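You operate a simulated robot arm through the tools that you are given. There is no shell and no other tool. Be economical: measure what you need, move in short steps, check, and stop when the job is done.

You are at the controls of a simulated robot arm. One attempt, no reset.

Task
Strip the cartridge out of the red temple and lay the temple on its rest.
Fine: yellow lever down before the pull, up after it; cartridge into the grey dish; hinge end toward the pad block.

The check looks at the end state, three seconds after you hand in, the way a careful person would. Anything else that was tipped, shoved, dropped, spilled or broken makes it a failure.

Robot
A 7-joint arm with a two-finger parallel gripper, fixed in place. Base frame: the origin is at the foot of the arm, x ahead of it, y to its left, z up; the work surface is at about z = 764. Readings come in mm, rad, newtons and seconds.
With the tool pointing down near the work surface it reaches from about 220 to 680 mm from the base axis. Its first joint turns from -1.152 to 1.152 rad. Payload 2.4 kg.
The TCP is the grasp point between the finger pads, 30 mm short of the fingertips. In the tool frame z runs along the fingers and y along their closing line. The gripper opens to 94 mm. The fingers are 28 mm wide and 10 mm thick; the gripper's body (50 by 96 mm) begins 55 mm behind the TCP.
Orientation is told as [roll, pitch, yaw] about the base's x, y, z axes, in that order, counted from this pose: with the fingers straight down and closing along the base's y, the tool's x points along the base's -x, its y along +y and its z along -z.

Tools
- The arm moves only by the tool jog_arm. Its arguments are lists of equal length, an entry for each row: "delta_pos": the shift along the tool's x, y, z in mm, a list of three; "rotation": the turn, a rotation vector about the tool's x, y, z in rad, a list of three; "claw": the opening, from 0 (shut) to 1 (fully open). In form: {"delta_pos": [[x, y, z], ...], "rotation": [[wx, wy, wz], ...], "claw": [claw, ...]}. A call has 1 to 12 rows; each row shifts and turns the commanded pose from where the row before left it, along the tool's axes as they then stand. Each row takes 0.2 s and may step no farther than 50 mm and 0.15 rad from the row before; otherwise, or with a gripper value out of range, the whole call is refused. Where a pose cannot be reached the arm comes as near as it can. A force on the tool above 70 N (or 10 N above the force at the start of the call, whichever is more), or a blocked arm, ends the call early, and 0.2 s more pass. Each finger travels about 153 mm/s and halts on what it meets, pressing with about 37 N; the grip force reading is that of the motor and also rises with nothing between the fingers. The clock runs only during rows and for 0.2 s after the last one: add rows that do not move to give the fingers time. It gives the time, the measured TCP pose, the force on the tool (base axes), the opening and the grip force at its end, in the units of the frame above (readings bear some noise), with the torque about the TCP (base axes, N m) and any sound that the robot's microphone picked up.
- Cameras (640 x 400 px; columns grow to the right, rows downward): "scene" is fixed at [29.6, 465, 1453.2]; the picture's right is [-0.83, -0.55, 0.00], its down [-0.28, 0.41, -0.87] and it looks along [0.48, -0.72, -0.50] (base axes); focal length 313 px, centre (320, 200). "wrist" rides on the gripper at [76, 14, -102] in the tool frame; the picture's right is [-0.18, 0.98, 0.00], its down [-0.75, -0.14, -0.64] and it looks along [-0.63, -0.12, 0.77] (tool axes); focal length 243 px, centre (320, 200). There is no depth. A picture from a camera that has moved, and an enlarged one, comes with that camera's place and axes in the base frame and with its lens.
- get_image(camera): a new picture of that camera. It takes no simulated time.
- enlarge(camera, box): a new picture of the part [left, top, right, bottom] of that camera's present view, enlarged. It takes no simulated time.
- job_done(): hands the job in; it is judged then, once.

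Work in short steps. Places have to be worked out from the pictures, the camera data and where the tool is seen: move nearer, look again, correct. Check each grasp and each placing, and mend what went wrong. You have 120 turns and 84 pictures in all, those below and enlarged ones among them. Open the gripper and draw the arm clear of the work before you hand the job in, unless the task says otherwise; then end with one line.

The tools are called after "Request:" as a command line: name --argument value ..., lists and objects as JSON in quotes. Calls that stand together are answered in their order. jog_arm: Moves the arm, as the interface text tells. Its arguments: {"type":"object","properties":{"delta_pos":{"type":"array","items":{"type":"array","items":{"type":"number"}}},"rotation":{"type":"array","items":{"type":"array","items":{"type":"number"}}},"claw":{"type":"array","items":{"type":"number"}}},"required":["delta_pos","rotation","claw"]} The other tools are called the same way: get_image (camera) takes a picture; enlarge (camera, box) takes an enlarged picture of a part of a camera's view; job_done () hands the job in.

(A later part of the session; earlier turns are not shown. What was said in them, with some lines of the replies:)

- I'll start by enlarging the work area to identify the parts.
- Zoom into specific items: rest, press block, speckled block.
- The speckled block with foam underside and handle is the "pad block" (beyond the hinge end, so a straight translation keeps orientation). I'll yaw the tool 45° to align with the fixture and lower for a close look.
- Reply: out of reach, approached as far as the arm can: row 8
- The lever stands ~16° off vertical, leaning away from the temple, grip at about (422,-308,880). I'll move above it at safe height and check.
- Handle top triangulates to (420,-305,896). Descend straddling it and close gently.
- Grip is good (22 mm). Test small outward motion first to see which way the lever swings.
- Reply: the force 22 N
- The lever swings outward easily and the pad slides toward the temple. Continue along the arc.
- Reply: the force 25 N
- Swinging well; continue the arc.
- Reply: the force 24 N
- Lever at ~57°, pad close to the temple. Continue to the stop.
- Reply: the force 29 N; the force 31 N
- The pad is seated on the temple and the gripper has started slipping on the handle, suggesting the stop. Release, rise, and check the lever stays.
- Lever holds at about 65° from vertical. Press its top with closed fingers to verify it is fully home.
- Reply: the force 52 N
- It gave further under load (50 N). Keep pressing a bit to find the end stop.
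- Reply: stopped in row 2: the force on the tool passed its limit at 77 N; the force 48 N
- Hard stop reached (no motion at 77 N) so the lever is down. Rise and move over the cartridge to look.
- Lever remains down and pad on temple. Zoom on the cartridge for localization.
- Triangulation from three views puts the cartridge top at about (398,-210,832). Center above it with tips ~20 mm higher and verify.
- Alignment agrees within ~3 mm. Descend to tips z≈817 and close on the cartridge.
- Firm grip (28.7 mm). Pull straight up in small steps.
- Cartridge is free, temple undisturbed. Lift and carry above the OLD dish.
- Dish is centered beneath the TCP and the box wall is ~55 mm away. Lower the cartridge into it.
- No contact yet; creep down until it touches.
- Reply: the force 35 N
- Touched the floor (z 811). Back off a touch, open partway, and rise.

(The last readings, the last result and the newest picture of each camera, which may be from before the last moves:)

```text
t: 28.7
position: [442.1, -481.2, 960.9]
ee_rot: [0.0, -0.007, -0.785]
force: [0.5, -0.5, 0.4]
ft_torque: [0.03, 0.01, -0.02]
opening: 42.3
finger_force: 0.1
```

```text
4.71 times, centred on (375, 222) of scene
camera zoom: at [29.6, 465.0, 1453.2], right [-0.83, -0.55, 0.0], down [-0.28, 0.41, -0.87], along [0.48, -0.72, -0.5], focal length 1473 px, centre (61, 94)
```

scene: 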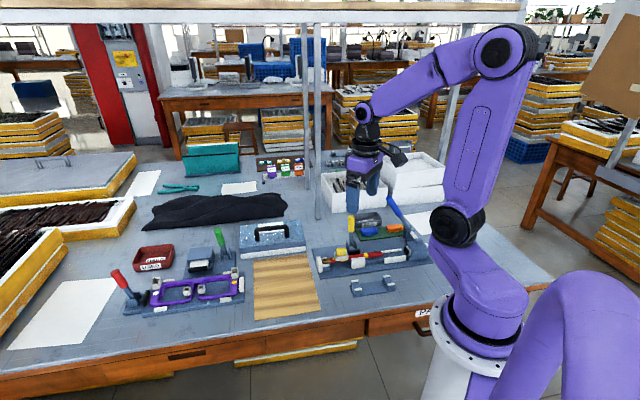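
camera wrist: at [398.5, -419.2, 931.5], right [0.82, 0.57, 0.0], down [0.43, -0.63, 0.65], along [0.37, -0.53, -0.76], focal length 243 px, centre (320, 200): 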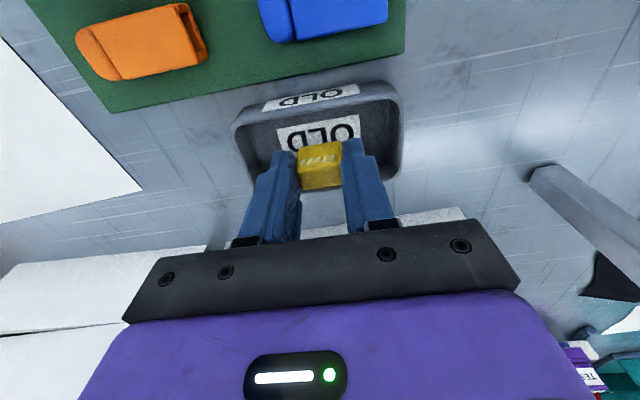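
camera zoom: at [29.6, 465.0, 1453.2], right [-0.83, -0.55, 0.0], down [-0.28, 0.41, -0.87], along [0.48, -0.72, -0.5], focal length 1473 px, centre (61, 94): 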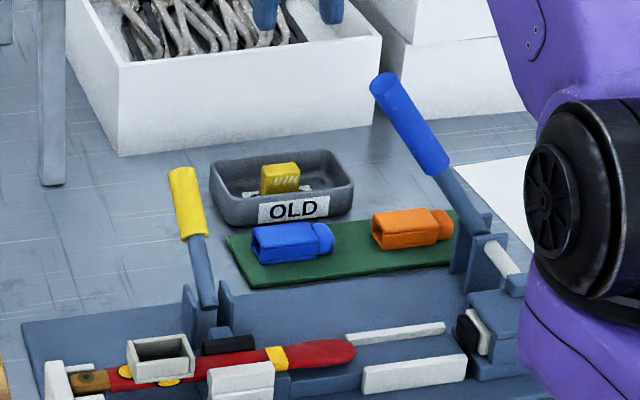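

Cartridge is standing in the dish. Now go back to the yellow lever to raise it.

Request:
jog_arm --delta_pos '[[25, 36.5, 0], [25, 36.5, 0], [25, 36, 5], [0, 0, 35], [0, 0, 0]]' --rotation '[[0, 0, 0], [0, 0, 0], [0, 0, 0], [0, 0, 0], [0, 0, 0]]' --claw '[0.5, 0.5, 0.5, 0.5, 0.5]'

Request:
get_image --camera "wrist"

```text
t: 29.9
position: [463.4, -350.0, 921.3]
ee_rot: [0.0, -0.008, -0.784]
force: [0.1, 0.0, -0.7]
ft_torque: [-0.03, 0.0, 0.03]
opening: 46.8
finger_force: 0.1
```

```text
39 pictures are left
camera wrist: at [418.3, -285.3, 1022.1], right [0.83, 0.56, 0.0], down [0.43, -0.63, 0.65], along [0.37, -0.53, -0.76], focal length 243 px, centre (320, 200)
```

wrist: 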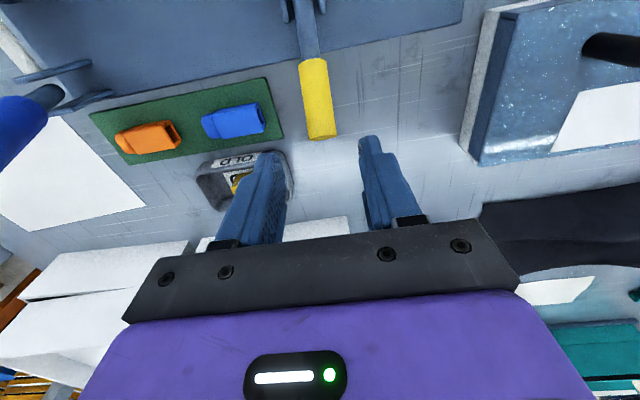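

Aligned; descend around the handle and grip.

Request:
jog_arm --delta_pos '[[-1, 1, 40], [0, 0, 40], [0, 0, 16], [0, 0, 0], [0, 0, 0], [0, 0, 0], [0, 0, 0]]' --rotation '[[0, 0, 0], [0, 0, 0], [0, 0, 0], [0, 0, 0], [0, 0, 0], [0, 0, 0], [0, 0, 0]]' --claw '[0.5, 0.5, 0.5, 0.5, 0.3, 0.15, 0.15]'

Request:
get_image --camera "wrist"

```text
t: 31.5
position: [465.0, -351.5, 825.3]
ee_rot: [0.001, -0.008, -0.788]
force: [-7.2, -7.4, -3.8]
ft_torque: [-0.07, -0.37, 0.08]
opening: 24.6
finger_force: 44.9
```

```text
38 pictures are left
camera wrist: at [421.1, -285.4, 926.9], right [0.83, 0.56, 0.0], down [0.43, -0.63, 0.65], along [0.37, -0.53, -0.76], focal length 243 px, centre (320, 200)
```

wrist: 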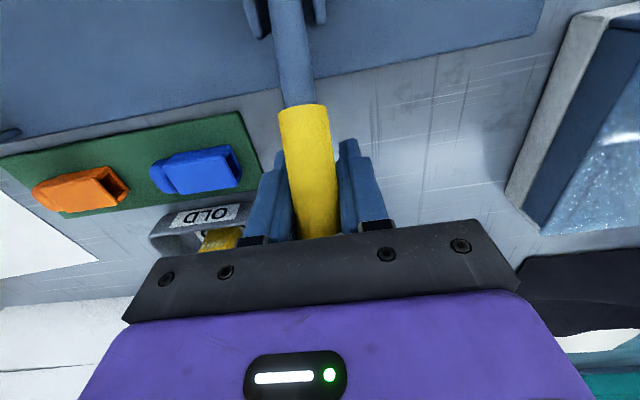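

Gripped. Swing the lever back up along the reverse arc.

Request:
jog_arm --delta_pos '[[2.2, 0, -5], [2.6, 0, -5], [3, 0, -4.8], [3.4, 0, -4.5], [3.8, 0, -4.2], [4, 0, -4], [4.3, 0, -3.8], [4.7, 0, -3.3], [5, 0, -3], [5, 0, -3], [5, 0, -2.5], [0, 0, 0]]' --rotation '[[0, 0, 0], [0, 0, 0], [0, 0, 0], [0, 0, 0], [0, 0, 0], [0, 0, 0], [0, 0, 0], [0, 0, 0], [0, 0, 0], [0, 0, 0], [0, 0, 0], [0, 0, 0]]' --claw '[0.15, 0.15, 0.15, 0.15, 0.15, 0.15, 0.15, 0.15, 0.15, 0.15, 0.15, 0.15]'

Request:
enlarge --camera "scene" --box '[310, 190, 420, 270]'

```text
t: 34.1
position: [436.2, -321.6, 868.0]
ee_rot: [-0.001, -0.011, -0.786]
force: [-3.5, -20.3, -8.1]
ft_torque: [-0.74, -0.91, 0.19]
opening: 24.5
finger_force: 45.0
```

```text
5.00 times, centred on (365, 230) of scene
camera zoom: at [29.6, 464.4, 1453.4], right [-0.83, -0.55, 0.0], down [-0.28, 0.41, -0.87], along [0.48, -0.72, -0.5], focal length 1565 px, centre (95, 50)
```

zoom: 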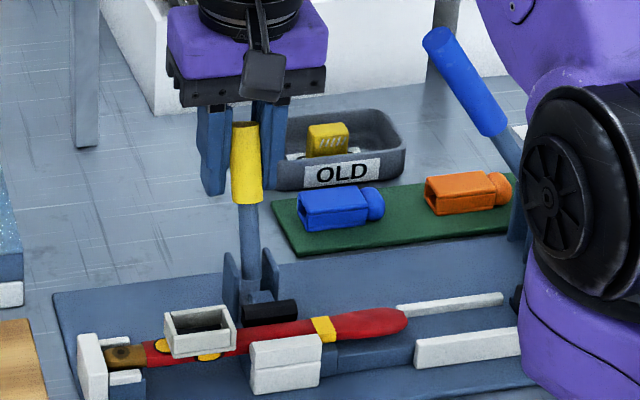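

Request:
jog_arm --delta_pos '[[5, -1, -2.5], [5, -0.5, -2.2], [5, 0, -1.8], [5, 0, -1.5], [4, 0, -1], [3, 0, -0.5], [0, 0, 0]]' --rotation '[[0, 0, 0], [0, 0, 0], [0, 0, 0], [0, 0, 0], [0, 0, 0], [0, 0, 0], [0, 0, 0]]' --claw '[0.15, 0.15, 0.15, 0.15, 0.15, 0.15, 0.15]'

Request:
enlarge --camera "scene" --box '[310, 190, 420, 270]'

```text
t: 35.7
position: [418.3, -304.4, 875.6]
ee_rot: [0.0, -0.02, -0.784]
force: [24.5, -14.6, -20.0]
ft_torque: [-0.66, -0.32, 0.06]
opening: 20.6
finger_force: 45.2
```

```text
5.00 times, centred on (365, 230) of scene
camera zoom: at [30.5, 464.4, 1453.4], right [-0.83, -0.55, 0.0], down [-0.28, 0.41, -0.87], along [0.48, -0.72, -0.5], focal length 1565 px, centre (95, 50)
```

zoom: 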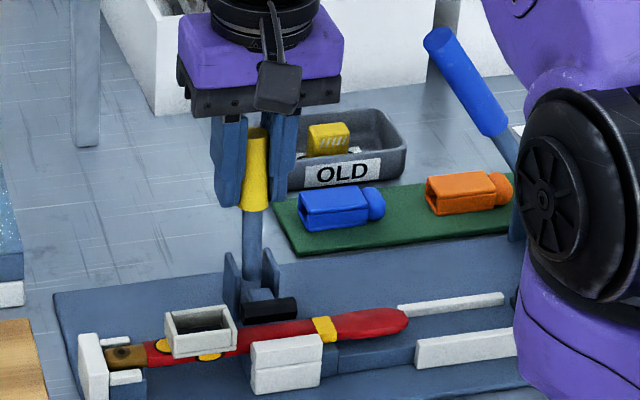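

At the upper stop (28 N resistance). Release, rise and check.

Request:
jog_arm --delta_pos '[[-2, 0, 0], [0, 0, 0], [0, 0, 0], [0, 0, -30], [0, 0, -40], [0, 0, -30], [0, 0, 0]]' --rotation '[[0, 0, 0], [0, 0, 0], [0, 0, 0], [0, 0, 0], [0, 0, 0], [0, 0, 0], [0, 0, 0]]' --claw '[0.15, 0.6, 0.6, 0.6, 0.6, 0.6, 0.6]'

Request:
enlarge --camera "scene" --box '[310, 190, 420, 270]'

Request:
get_image --camera "wrist"

```text
t: 37.3
position: [419.6, -302.6, 975.1]
ee_rot: [-0.001, -0.008, -0.786]
force: [0.8, -0.2, 0.4]
ft_torque: [-0.02, -0.03, 0.02]
opening: 56.8
finger_force: 0.0
```

```text
5.00 times, centred on (365, 230) of scene
camera zoom: at [29.6, 465.0, 1453.2], right [-0.83, -0.55, 0.0], down [-0.28, 0.41, -0.87], along [0.48, -0.72, -0.5], focal length 1565 px, centre (95, 50)
```

zoom: 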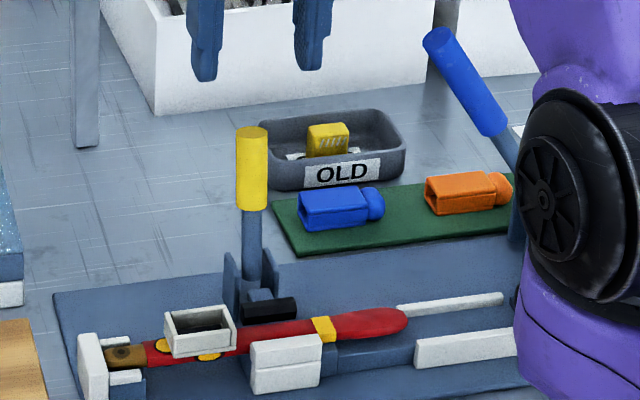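

```text
34 pictures are left
camera wrist: at [374.0, -236.8, 1076.7], right [0.82, 0.57, 0.0], down [0.43, -0.63, 0.65], along [0.37, -0.53, -0.76], focal length 243 px, centre (320, 200)
```

wrist: 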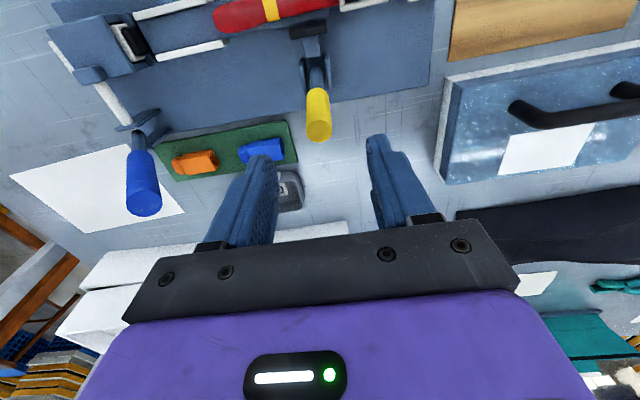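

Lever is upright again. Now move over the empty socket box and turn the tool 90° so the fingers close across the temple.

Request:
jog_arm --delta_pos '[[40, 25, 0], [40.5, 25, 10], [0, 0, 0], [0, 0, 0], [0, 0, 0], [0, 0, 0], [0, 0, 0], [0, 0, 0], [0, 0, 0], [0, 0, 0], [0, 0, 0], [0, 0, 0]]' --rotation '[[0, 0, 0], [0, 0, 0], [0, 0, -0.145], [0, 0, -0.145], [0, 0, -0.145], [0, 0, -0.145], [0, 0, -0.145], [0, 0, -0.145], [0, 0, -0.145], [0, 0, -0.145], [0, 0, -0.145], [0, 0, -0.145]]' --claw '[0.6, 0.6, 0.6, 0.6, 0.6, 0.6, 0.6, 0.6, 0.6, 0.6, 0.6, 0.6]'

Request:
jog_arm --delta_pos '[[0, 0, 0], [0, 0, 0]]' --rotation '[[0, 0, -0.121], [0, 0, 0]]' --claw '[0.6, 0.6]'

Request:
get_image --camera "wrist"

```text
t: 39.9
position: [394.7, -210.0, 965.5]
ee_rot: [-0.005, -0.002, 0.668]
force: [0.5, 0.3, -0.4]
ft_torque: [0.04, 0.05, 0.02]
opening: 56.4
finger_force: 0.1
```

```text
t: 40.5
position: [395.7, -211.6, 966.3]
ee_rot: [-0.007, -0.001, 0.785]
force: [0.5, 0.1, -0.7]
ft_torque: [0.01, -0.03, 0.0]
opening: 56.4
finger_force: 0.1
```

```text
33 pictures are left
camera wrist: at [330.4, -253.6, 1067.8], right [-0.57, 0.82, -0.01], down [0.63, 0.44, 0.64], along [0.53, 0.36, -0.77], focal length 243 px, centre (320, 200)
```

wrist: 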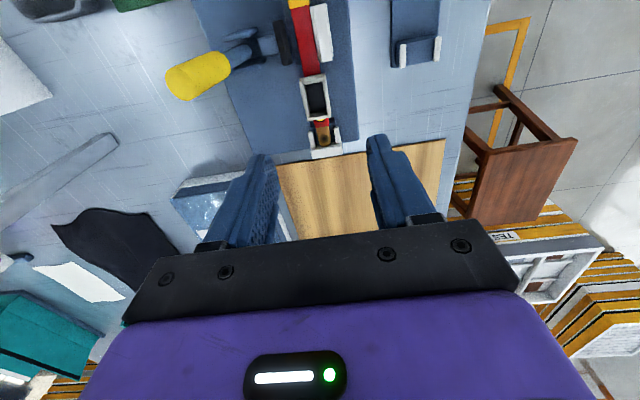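

Request:
enlarge --camera "wrist" --box '[220, 0, 460, 160]'

```text
2.50 times, centred on (340, 80) of wrist
camera zoom: at [330.4, -253.6, 1067.8], right [-0.57, 0.82, -0.01], down [0.63, 0.44, 0.64], along [0.53, 0.36, -0.77], focal length 606 px, centre (270, 500)
```

zoom: 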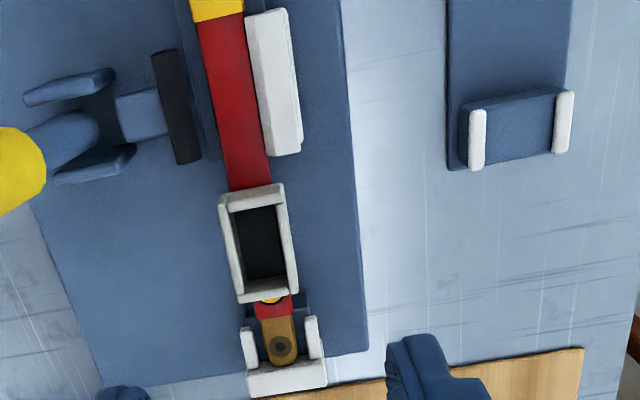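

Box center refined to about (400.5,-212.5). Lower to a pre-grasp height and re-measure.

Request:
jog_arm --delta_pos '[[-2.8, -4, 30], [0, 0, 40], [0, 0, 25], [0, 0, 0]]' --rotation '[[0, 0, 0], [0, 0, 0], [0, 0, 0], [0, 0, 0]]' --claw '[0.5, 0.5, 0.5, 0.5]'

Request:
get_image --camera "wrist"

Request:
enlarge --camera "scene" --box '[310, 210, 400, 270]'

```text
t: 41.5
position: [402.2, -212.8, 871.8]
ee_rot: [-0.009, 0.001, 0.79]
force: [0.4, 0.0, 1.2]
ft_torque: [0.0, 0.03, -0.01]
opening: 47.0
finger_force: 0.1
```

```text
31 pictures are left
camera wrist: at [336.4, -254.6, 971.3], right [-0.57, 0.82, -0.01], down [0.63, 0.44, 0.64], along [0.53, 0.36, -0.77], focal length 243 px, centre (320, 200)
```

wrist: 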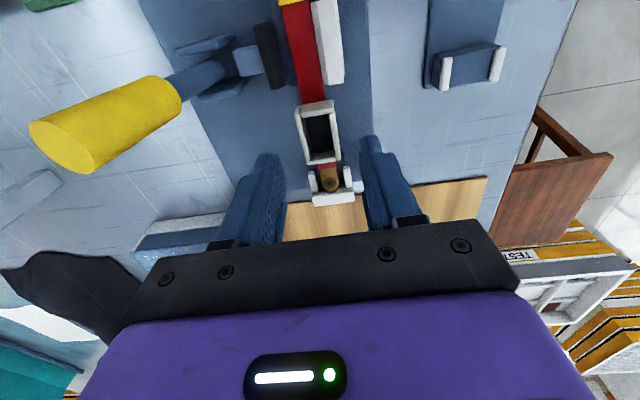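

```text
6.67 times, centred on (355, 240) of scene
camera zoom: at [29.6, 465.0, 1453.2], right [-0.83, -0.55, 0.0], down [-0.28, 0.41, -0.87], along [0.48, -0.72, -0.5], focal length 2087 px, centre (87, -67)
```

zoom: 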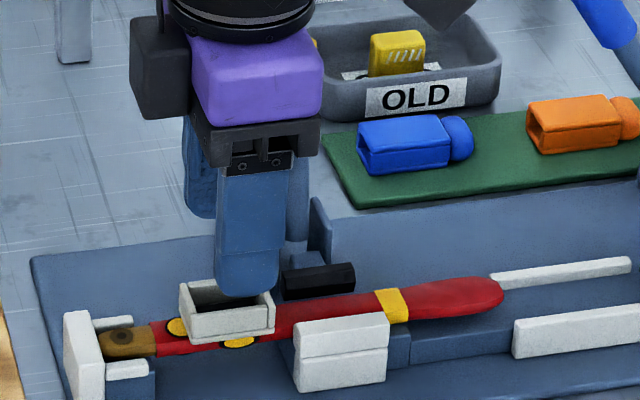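

Lateral centering is good. Descend to z≈829 and grip the box across.

Request:
jog_arm --delta_pos '[[0, 0, 18], [0, 0, 15], [0, 0, 10], [0, 0, 0], [0, 0, 0], [0, 0, 0], [0, 0, 0]]' --rotation '[[0, 0, 0], [0, 0, 0], [0, 0, 0], [0, 0, 0], [0, 0, 0], [0, 0, 0], [0, 0, 0]]' --claw '[0.5, 0.5, 0.5, 0.5, 0.35, 0.15, 0.15]'

Request:
get_image --camera "wrist"

Request:
enlarge --camera "scene" --box '[310, 220, 400, 280]'

```text
t: 43.1
position: [401.4, -212.4, 826.8]
ee_rot: [-0.012, -0.001, 0.788]
force: [7.8, -6.4, -1.5]
ft_torque: [-0.16, -0.36, 0.24]
opening: 26.4
finger_force: 36.8
```

```text
29 pictures are left
camera wrist: at [336.2, -254.6, 929.0], right [-0.57, 0.82, -0.01], down [0.63, 0.44, 0.64], along [0.54, 0.36, -0.76], focal length 243 px, centre (320, 200)
```

wrist: 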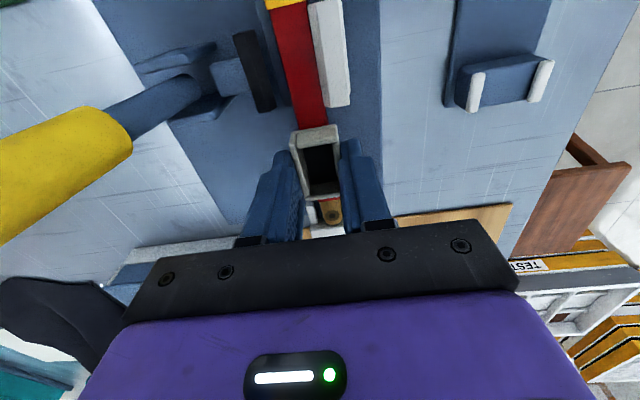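

```text
6.67 times, centred on (355, 250) of scene
camera zoom: at [29.8, 464.8, 1453.2], right [-0.83, -0.55, 0.0], down [-0.28, 0.41, -0.87], along [0.48, -0.72, -0.5], focal length 2087 px, centre (87, -133)
```

zoom: 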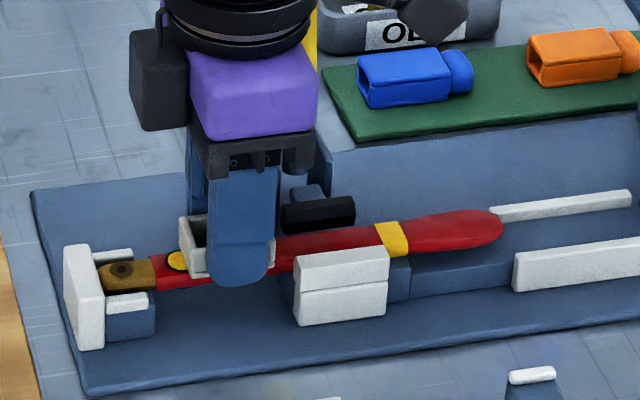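

Gripped (26.4 mm). Lift slowly and check that the temple comes with the box, level.

Request:
jog_arm --delta_pos '[[0, 0, -2], [0, 0, -4], [0, 0, -8], [0, 0, -15], [0, 0, -20], [0, 0, 0]]' --rotation '[[0, 0, 0], [0, 0, 0], [0, 0, 0], [0, 0, 0], [0, 0, 0], [0, 0, 0]]' --claw '[0.15, 0.15, 0.15, 0.15, 0.15, 0.15]'

Request:
enlarge --camera "scene" --box '[310, 210, 415, 280]'

```text
t: 44.5
position: [399.1, -212.6, 875.6]
ee_rot: [-0.005, 0.0, 0.787]
force: [0.8, 0.0, -1.5]
ft_torque: [-0.02, -0.01, 0.02]
opening: 26.3
finger_force: 36.8
```

```text
5.71 times, centred on (362, 245) of scene
camera zoom: at [29.6, 465.0, 1453.2], right [-0.83, -0.55, 0.0], down [-0.28, 0.41, -0.87], along [0.48, -0.72, -0.5], focal length 1789 px, centre (77, -57)
```

zoom: 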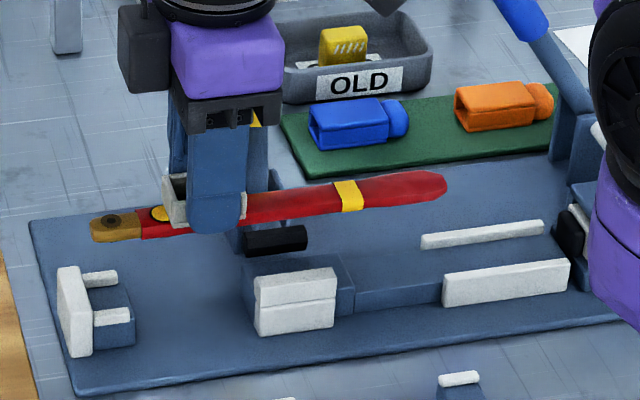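

Temple lifts cleanly and level. Rest triangulates to saddles at (307,-146) and (239,-216), tops ~786. Carry it above the rest.

Request:
jog_arm --delta_pos '[[0, 0, -20], [16, 28, 0], [16, 28, 0], [16, 28, 0], [16.9, 27.1, 0], [0, 0, 0]]' --rotation '[[0, 0, 0], [0, 0, 0], [0, 0, 0], [0, 0, 0], [0, 0, 0], [0, 0, 0]]' --claw '[0.15, 0.15, 0.15, 0.15, 0.15, 0.15]'

Request:
get_image --camera "wrist"

Request:
enlarge --camera "scene" --box '[320, 200, 455, 300]'

```text
t: 45.9
position: [286.6, -184.9, 894.8]
ee_rot: [-0.007, -0.001, 0.787]
force: [0.1, 0.1, 0.0]
ft_torque: [-0.03, -0.01, 0.01]
opening: 26.4
finger_force: 36.7
out of reach, approached as far as the arm can: row 5
```

```text
26 pictures are left
camera wrist: at [221.0, -227.3, 996.5], right [-0.56, 0.83, -0.01], down [0.63, 0.44, 0.64], along [0.53, 0.36, -0.77], focal length 243 px, centre (320, 200)
```

wrist: 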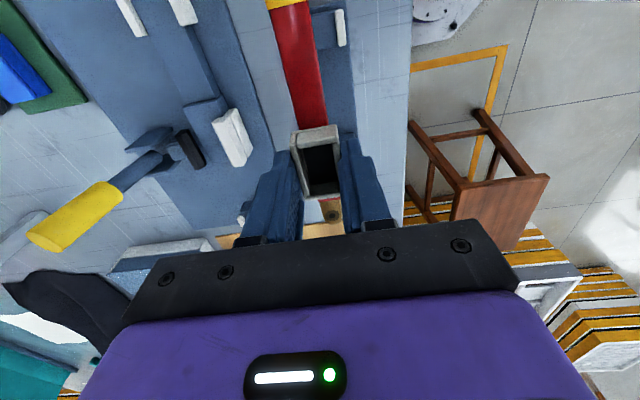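

```text
4.00 times, centred on (388, 250) of scene
camera zoom: at [29.6, 464.9, 1453.2], right [-0.83, -0.55, 0.0], down [-0.28, 0.41, -0.87], along [0.48, -0.72, -0.5], focal length 1252 px, centre (50, 0)
```

zoom: 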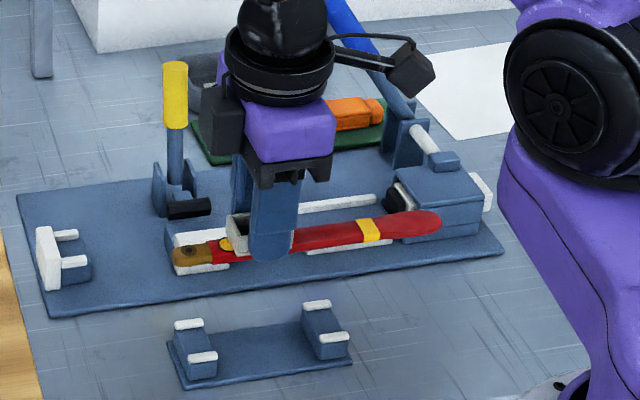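

The arm is limited close to the base at this height; lower first, then finish the approach.

Request:
jog_arm --delta_pos '[[0, 0, 20], [0, 0, 15], [2.5, 6, 0], [2.5, 6, 0], [0, 0, 0]]' --rotation '[[0, 0, 0], [0, 0, 0], [0, 0, 0], [0, 0, 0], [0, 0, 0]]' --claw '[0.15, 0.15, 0.15, 0.15, 0.15]'

Request:
get_image --camera "wrist"

Request:
enlarge --camera "scene" --box '[330, 230, 435, 300]'

```text
t: 47.1
position: [274.8, -180.4, 860.5]
ee_rot: [-0.007, 0.0, 0.785]
force: [1.1, 1.3, -0.5]
ft_torque: [0.02, -0.03, -0.02]
opening: 26.4
finger_force: 37.5
```

```text
24 pictures are left
camera wrist: at [210.0, -221.9, 962.3], right [-0.57, 0.82, -0.01], down [0.63, 0.44, 0.64], along [0.53, 0.36, -0.77], focal length 243 px, centre (320, 200)
```

wrist: 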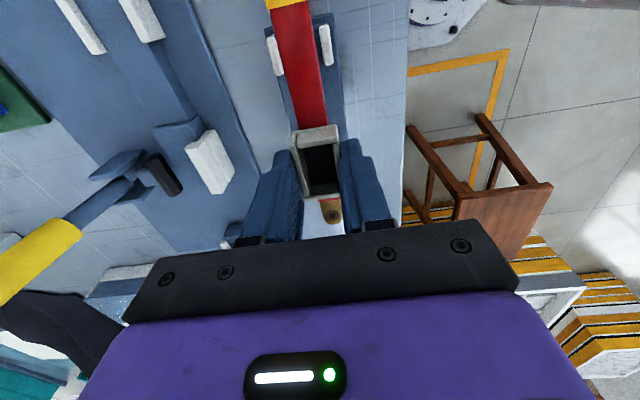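

```text
5.71 times, centred on (382, 265) of scene
camera zoom: at [29.6, 465.0, 1453.2], right [-0.83, -0.55, 0.0], down [-0.28, 0.41, -0.87], along [0.48, -0.72, -0.5], focal length 1789 px, centre (-37, -171)
```

zoom: 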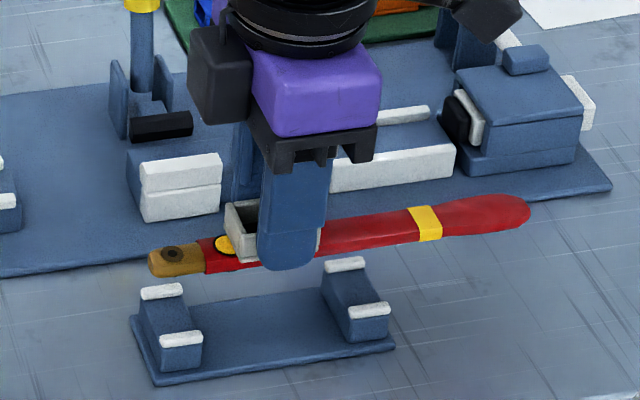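

Very near. The tip-side saddle appears ~2–3 mm toward −y(tool). Nudge and lower to just above the pads.

Request:
jog_arm --delta_pos '[[0, -2, 10], [0, 0, 10], [0, 0, 5], [0, 0, 0]]' --rotation '[[0, 0, 0], [0, 0, 0], [0, 0, 0], [0, 0, 0]]' --claw '[0.15, 0.15, 0.15, 0.15]'

Request:
enlarge --camera "wrist" --box '[230, 0, 410, 230]'

Request:
enlarge --camera "scene" --box '[340, 245, 420, 300]'

```text
t: 48.1
position: [277.3, -181.6, 836.1]
ee_rot: [-0.008, 0.0, 0.786]
force: [-0.1, -0.6, -1.1]
ft_torque: [0.02, -0.02, -0.02]
opening: 26.3
finger_force: 36.8
```

```text
1.74 times, centred on (320, 115) of wrist
camera zoom: at [211.6, -223.8, 937.7], right [-0.57, 0.82, -0.01], down [0.63, 0.44, 0.64], along [0.53, 0.36, -0.77], focal length 422 px, centre (320, 348)
```

zoom: 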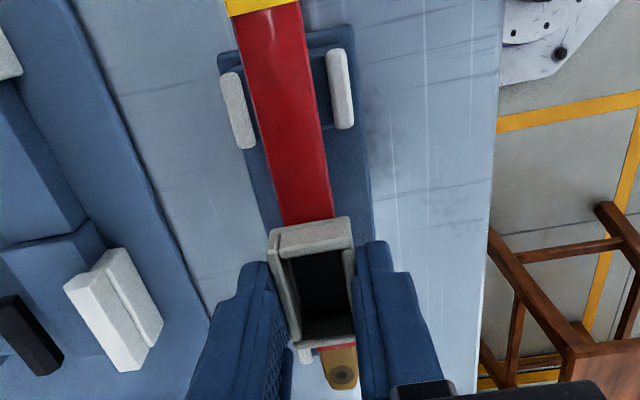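

```text
7.27 times, centred on (380, 272) of scene
camera zoom: at [29.6, 465.0, 1453.2], right [-0.83, -0.55, 0.0], down [-0.28, 0.41, -0.87], along [0.48, -0.72, -0.5], focal length 2277 px, centre (-116, -327)
```

zoom: 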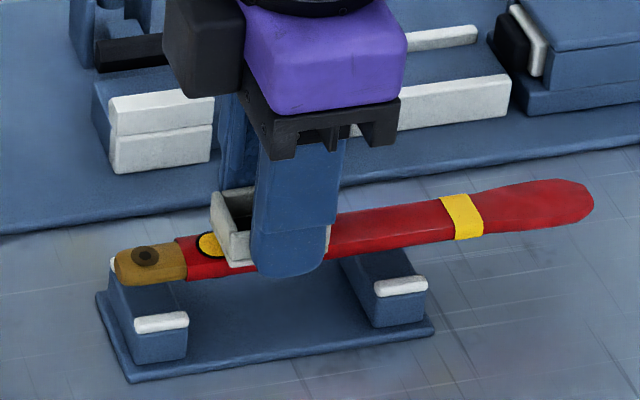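

Temple is centered within ~1 mm between pads. Lower slowly until contact.

Request:
jog_arm --delta_pos '[[0, -0.5, 3], [0, 0, 3], [0, 0, 3], [0, 0, 2], [0, 0, 0]]' --rotation '[[0, 0, 0], [0, 0, 0], [0, 0, 0], [0, 0, 0], [0, 0, 0]]' --claw '[0.15, 0.15, 0.15, 0.15, 0.15]'

Request:
enlarge --camera "scene" --box '[340, 245, 420, 300]'

```text
t: 49.3
position: [275.3, -181.9, 825.9]
ee_rot: [-0.007, -0.001, 0.787]
force: [-0.2, 0.6, -1.2]
ft_torque: [0.0, -0.02, 0.0]
opening: 26.4
finger_force: 37.0
```

```text
7.27 times, centred on (380, 272) of scene
camera zoom: at [29.6, 465.0, 1453.2], right [-0.83, -0.55, 0.0], down [-0.28, 0.41, -0.87], along [0.48, -0.72, -0.5], focal length 2277 px, centre (-116, -327)
```

zoom: 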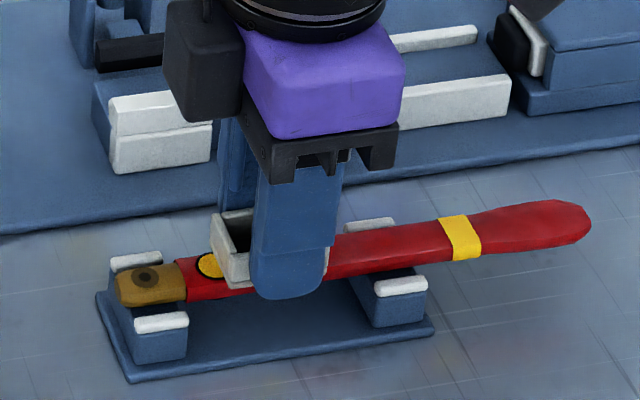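

Nudge 3 mm toward the hinge side for better coverage of the hinge saddle, then keep lowering.

Request:
jog_arm --delta_pos '[[-3, 0, 0], [0, 0, 2], [0, 0, 2], [0, 0, 2], [0, 0, 2], [0, 0, 0]]' --rotation '[[0, 0, 0], [0, 0, 0], [0, 0, 0], [0, 0, 0], [0, 0, 0], [0, 0, 0]]' --claw '[0.15, 0.15, 0.15, 0.15, 0.15, 0.15]'

Request:
enlarge --camera "scene" --box '[340, 245, 420, 300]'

Request:
enlarge --camera "wrist" --box '[230, 0, 410, 230]'

```text
t: 50.7
position: [278.8, -180.6, 817.5]
ee_rot: [-0.011, 0.0, 0.784]
force: [-6.1, -4.9, 34.4]
ft_torque: [-0.08, 0.17, 0.04]
opening: 26.3
finger_force: 37.1
```

```text
7.27 times, centred on (380, 272) of scene
camera zoom: at [29.1, 465.1, 1453.2], right [-0.83, -0.55, 0.0], down [-0.28, 0.41, -0.87], along [0.48, -0.72, -0.5], focal length 2277 px, centre (-116, -327)
```

zoom: 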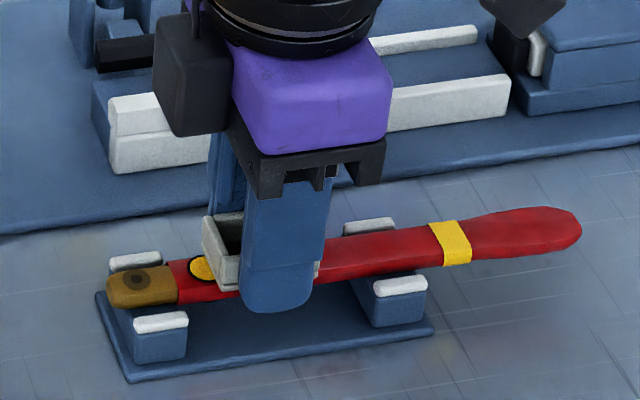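

```text
1.74 times, centred on (320, 115) of wrist
camera zoom: at [214.0, -222.5, 918.6], right [-0.56, 0.83, -0.01], down [0.63, 0.44, 0.64], along [0.53, 0.36, -0.77], focal length 422 px, centre (320, 348)
```

zoom: 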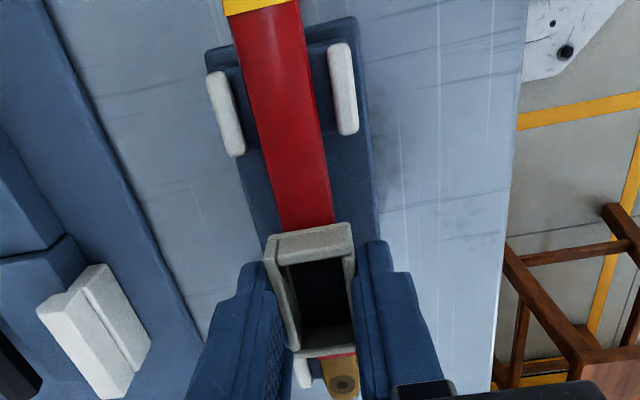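

Contact with both saddles (34 N), temple between the pads. Relieve pressure, open, and rise.

Request:
jog_arm --delta_pos '[[0, 0, -2], [0, 0, -0.5], [0, 0, 0], [0, 0, 0], [0, 0, 0]]' --rotation '[[0, 0, 0], [0, 0, 0], [0, 0, 0], [0, 0, 0], [0, 0, 0]]' --claw '[0.15, 0.15, 0.3, 0.45, 0.45]'

Request:
enlarge --camera "scene" --box '[340, 245, 420, 300]'

```text
t: 51.9
position: [279.0, -180.0, 818.6]
ee_rot: [-0.006, -0.002, 0.787]
force: [0.2, -0.3, -0.1]
ft_torque: [0.02, 0.01, -0.02]
opening: 42.3
finger_force: 0.0
```

```text
7.27 times, centred on (380, 272) of scene
camera zoom: at [29.6, 465.0, 1453.2], right [-0.83, -0.55, 0.0], down [-0.28, 0.41, -0.87], along [0.48, -0.72, -0.5], focal length 2277 px, centre (-116, -327)
```

zoom: 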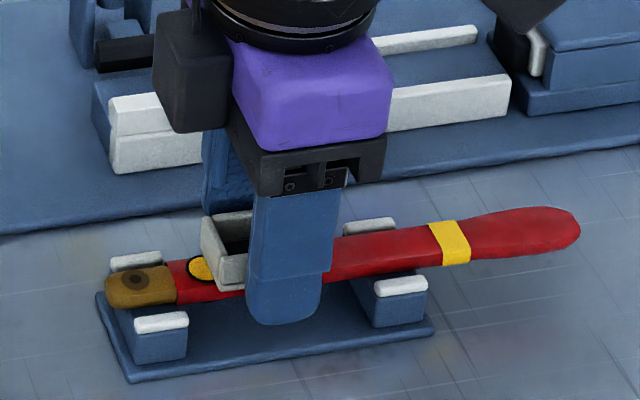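

Temple stays put. Rise straight up, then draw away and up.

Request:
jog_arm --delta_pos '[[0, 0, -15], [0, 0, -25], [0, 0, -15], [-35, 0, -10], [-35, 0, -30], [-35, 0, -40], [0, 0, -40], [0, 0, 0]]' --rotation '[[0, 0, 0], [0, 0, 0], [0, 0, 0], [0, 0, 0], [0, 0, 0], [0, 0, 0], [0, 0, 0], [0, 0, 0]]' --claw '[0.45, 0.45, 0.45, 0.45, 0.7, 1, 1, 1]'

Request:
get_image --camera "scene"

Request:
enlarge --camera "scene" --box '[330, 210, 430, 300]'

Request:
enlarge --camera "wrist" --box '[200, 0, 420, 150]'

```text
refused: row 6 steps farther than a row can; nothing moved
```

```text
16 pictures are left
```

scene: 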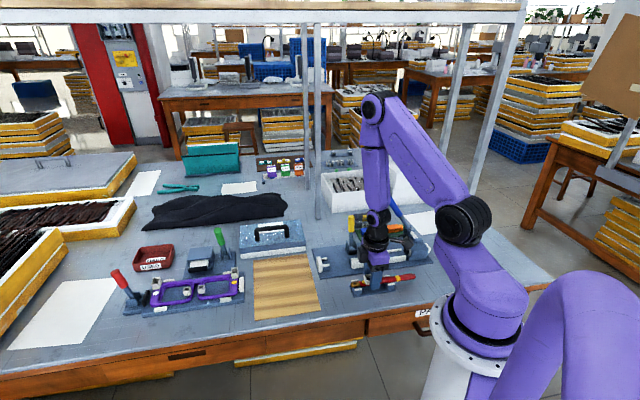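

```text
4.44 times, centred on (380, 255) of scene
camera zoom: at [29.6, 465.0, 1453.2], right [-0.83, -0.55, 0.0], down [-0.28, 0.41, -0.87], along [0.48, -0.72, -0.5], focal length 1391 px, centre (53, -44)
```

zoom: 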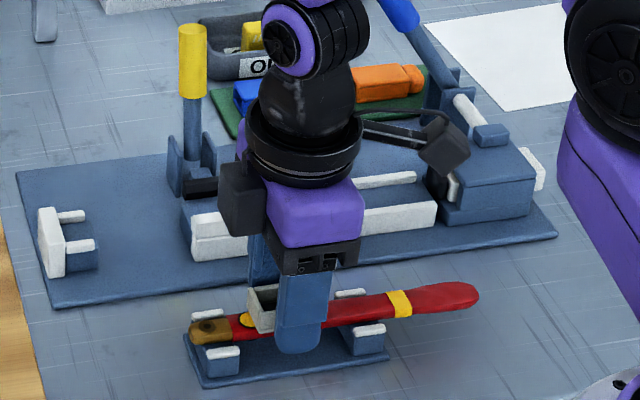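

```text
2.67 times, centred on (310, 75) of wrist
camera zoom: at [214.3, -222.2, 920.6], right [-0.57, 0.82, -0.01], down [0.63, 0.44, 0.64], along [0.53, 0.36, -0.77], focal length 647 px, centre (347, 533)
```

zoom: 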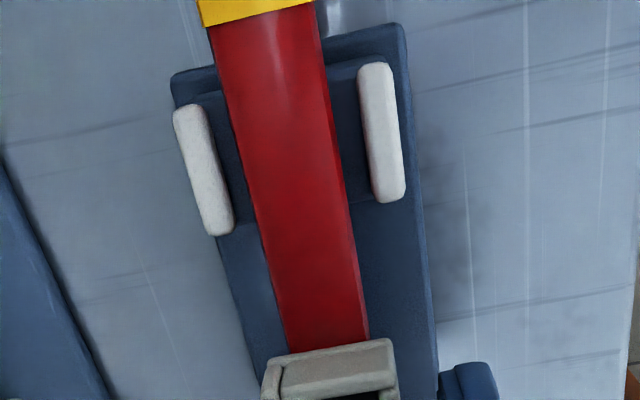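

The row was refused (step too big); redo with shorter steps.

Request:
jog_arm --delta_pos '[[0, 0, -15], [0, 0, -25], [0, 0, -15], [-35, 0, -10], [-35, 0, -25], [-30, 0, -35], [0, 0, -40], [0, 0, -30], [0, 0, 0]]' --rotation '[[0, 0, 0], [0, 0, 0], [0, 0, 0], [0, 0, 0], [0, 0, 0], [0, 0, 0], [0, 0, 0], [0, 0, 0], [0, 0, 0]]' --claw '[0.45, 0.45, 0.45, 0.45, 0.7, 1, 1, 1, 1]'

Request:
enlarge --camera "scene" --box '[310, 190, 450, 310]'

Request:
get_image --camera "wrist"

```text
t: 53.9
position: [349.3, -104.9, 1017.0]
ee_rot: [-0.007, 0.001, 0.787]
force: [-1.0, 0.1, -0.1]
ft_torque: [0.01, 0.0, 0.0]
opening: 94.2
finger_force: 0.0
```

```text
3.33 times, centred on (380, 250) of scene
camera zoom: at [29.6, 465.0, 1453.2], right [-0.83, -0.55, 0.0], down [-0.28, 0.41, -0.87], along [0.48, -0.72, -0.5], focal length 1044 px, centre (120, 33)
```

zoom: 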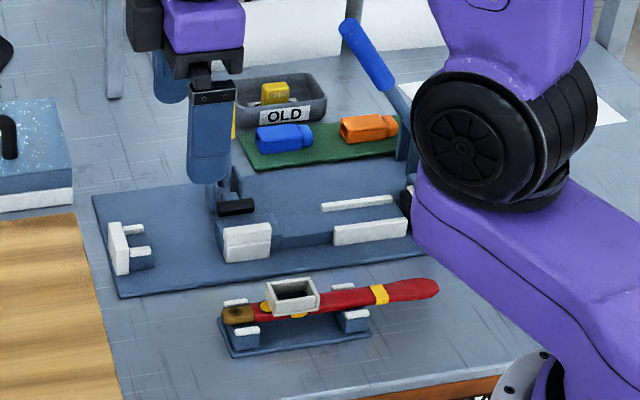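

```text
12 pictures are left
camera wrist: at [283.2, -147.8, 1117.3], right [-0.57, 0.82, -0.01], down [0.63, 0.44, 0.64], along [0.53, 0.36, -0.77], focal length 243 px, centre (320, 200)
```

wrist: 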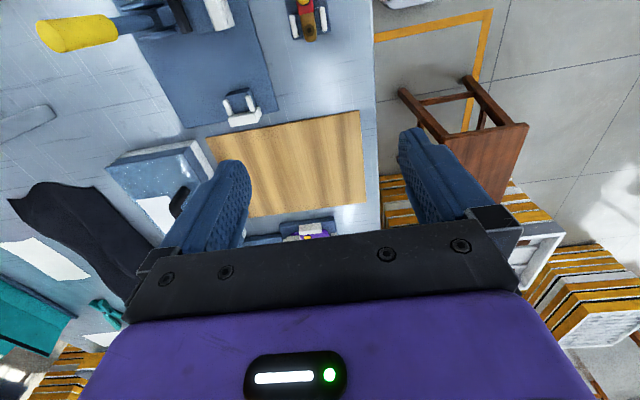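

Close check of the temple on the rest.

Request:
enlarge --camera "scene" --box '[350, 265, 410, 300]'

Request:
enlarge --camera "wrist" --box '[270, 0, 350, 50]'

```text
10.67 times, centred on (380, 282) of scene
camera zoom: at [29.6, 465.0, 1453.2], right [-0.83, -0.55, 0.0], down [-0.28, 0.41, -0.87], along [0.48, -0.72, -0.5], focal length 3339 px, centre (-320, -680)
```

zoom: 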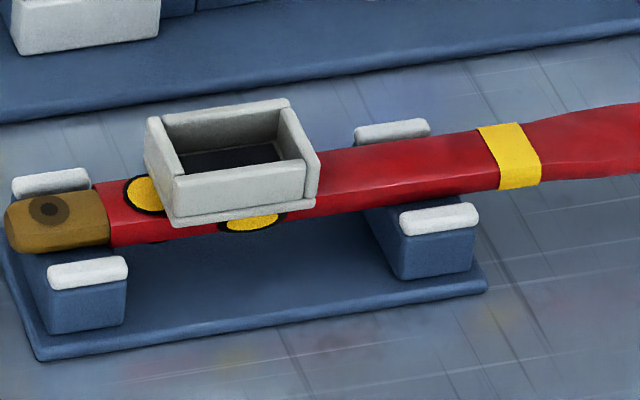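

```text
8.00 times, centred on (310, 25) of wrist
camera zoom: at [283.2, -147.8, 1117.3], right [-0.57, 0.82, -0.01], down [0.63, 0.44, 0.64], along [0.53, 0.36, -0.77], focal length 1941 px, centre (400, 1600)
```

zoom: 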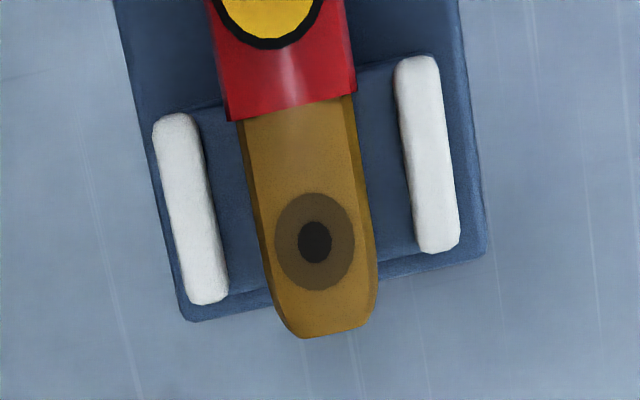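

The temple sits level on both saddles between the pads with its hinge end toward the pad block. The cartridge is in the grey dish, the lever is up, and the arm is clear.

Request:
job_done

```text
The job is handed in.
```

The job is handed in: the cartridge is in the grey OLD dish, the red temple is on its rest with its hinge end toward the pad block (the speckled block with the handle), and the yellow lever, held down for the pull, is back up.
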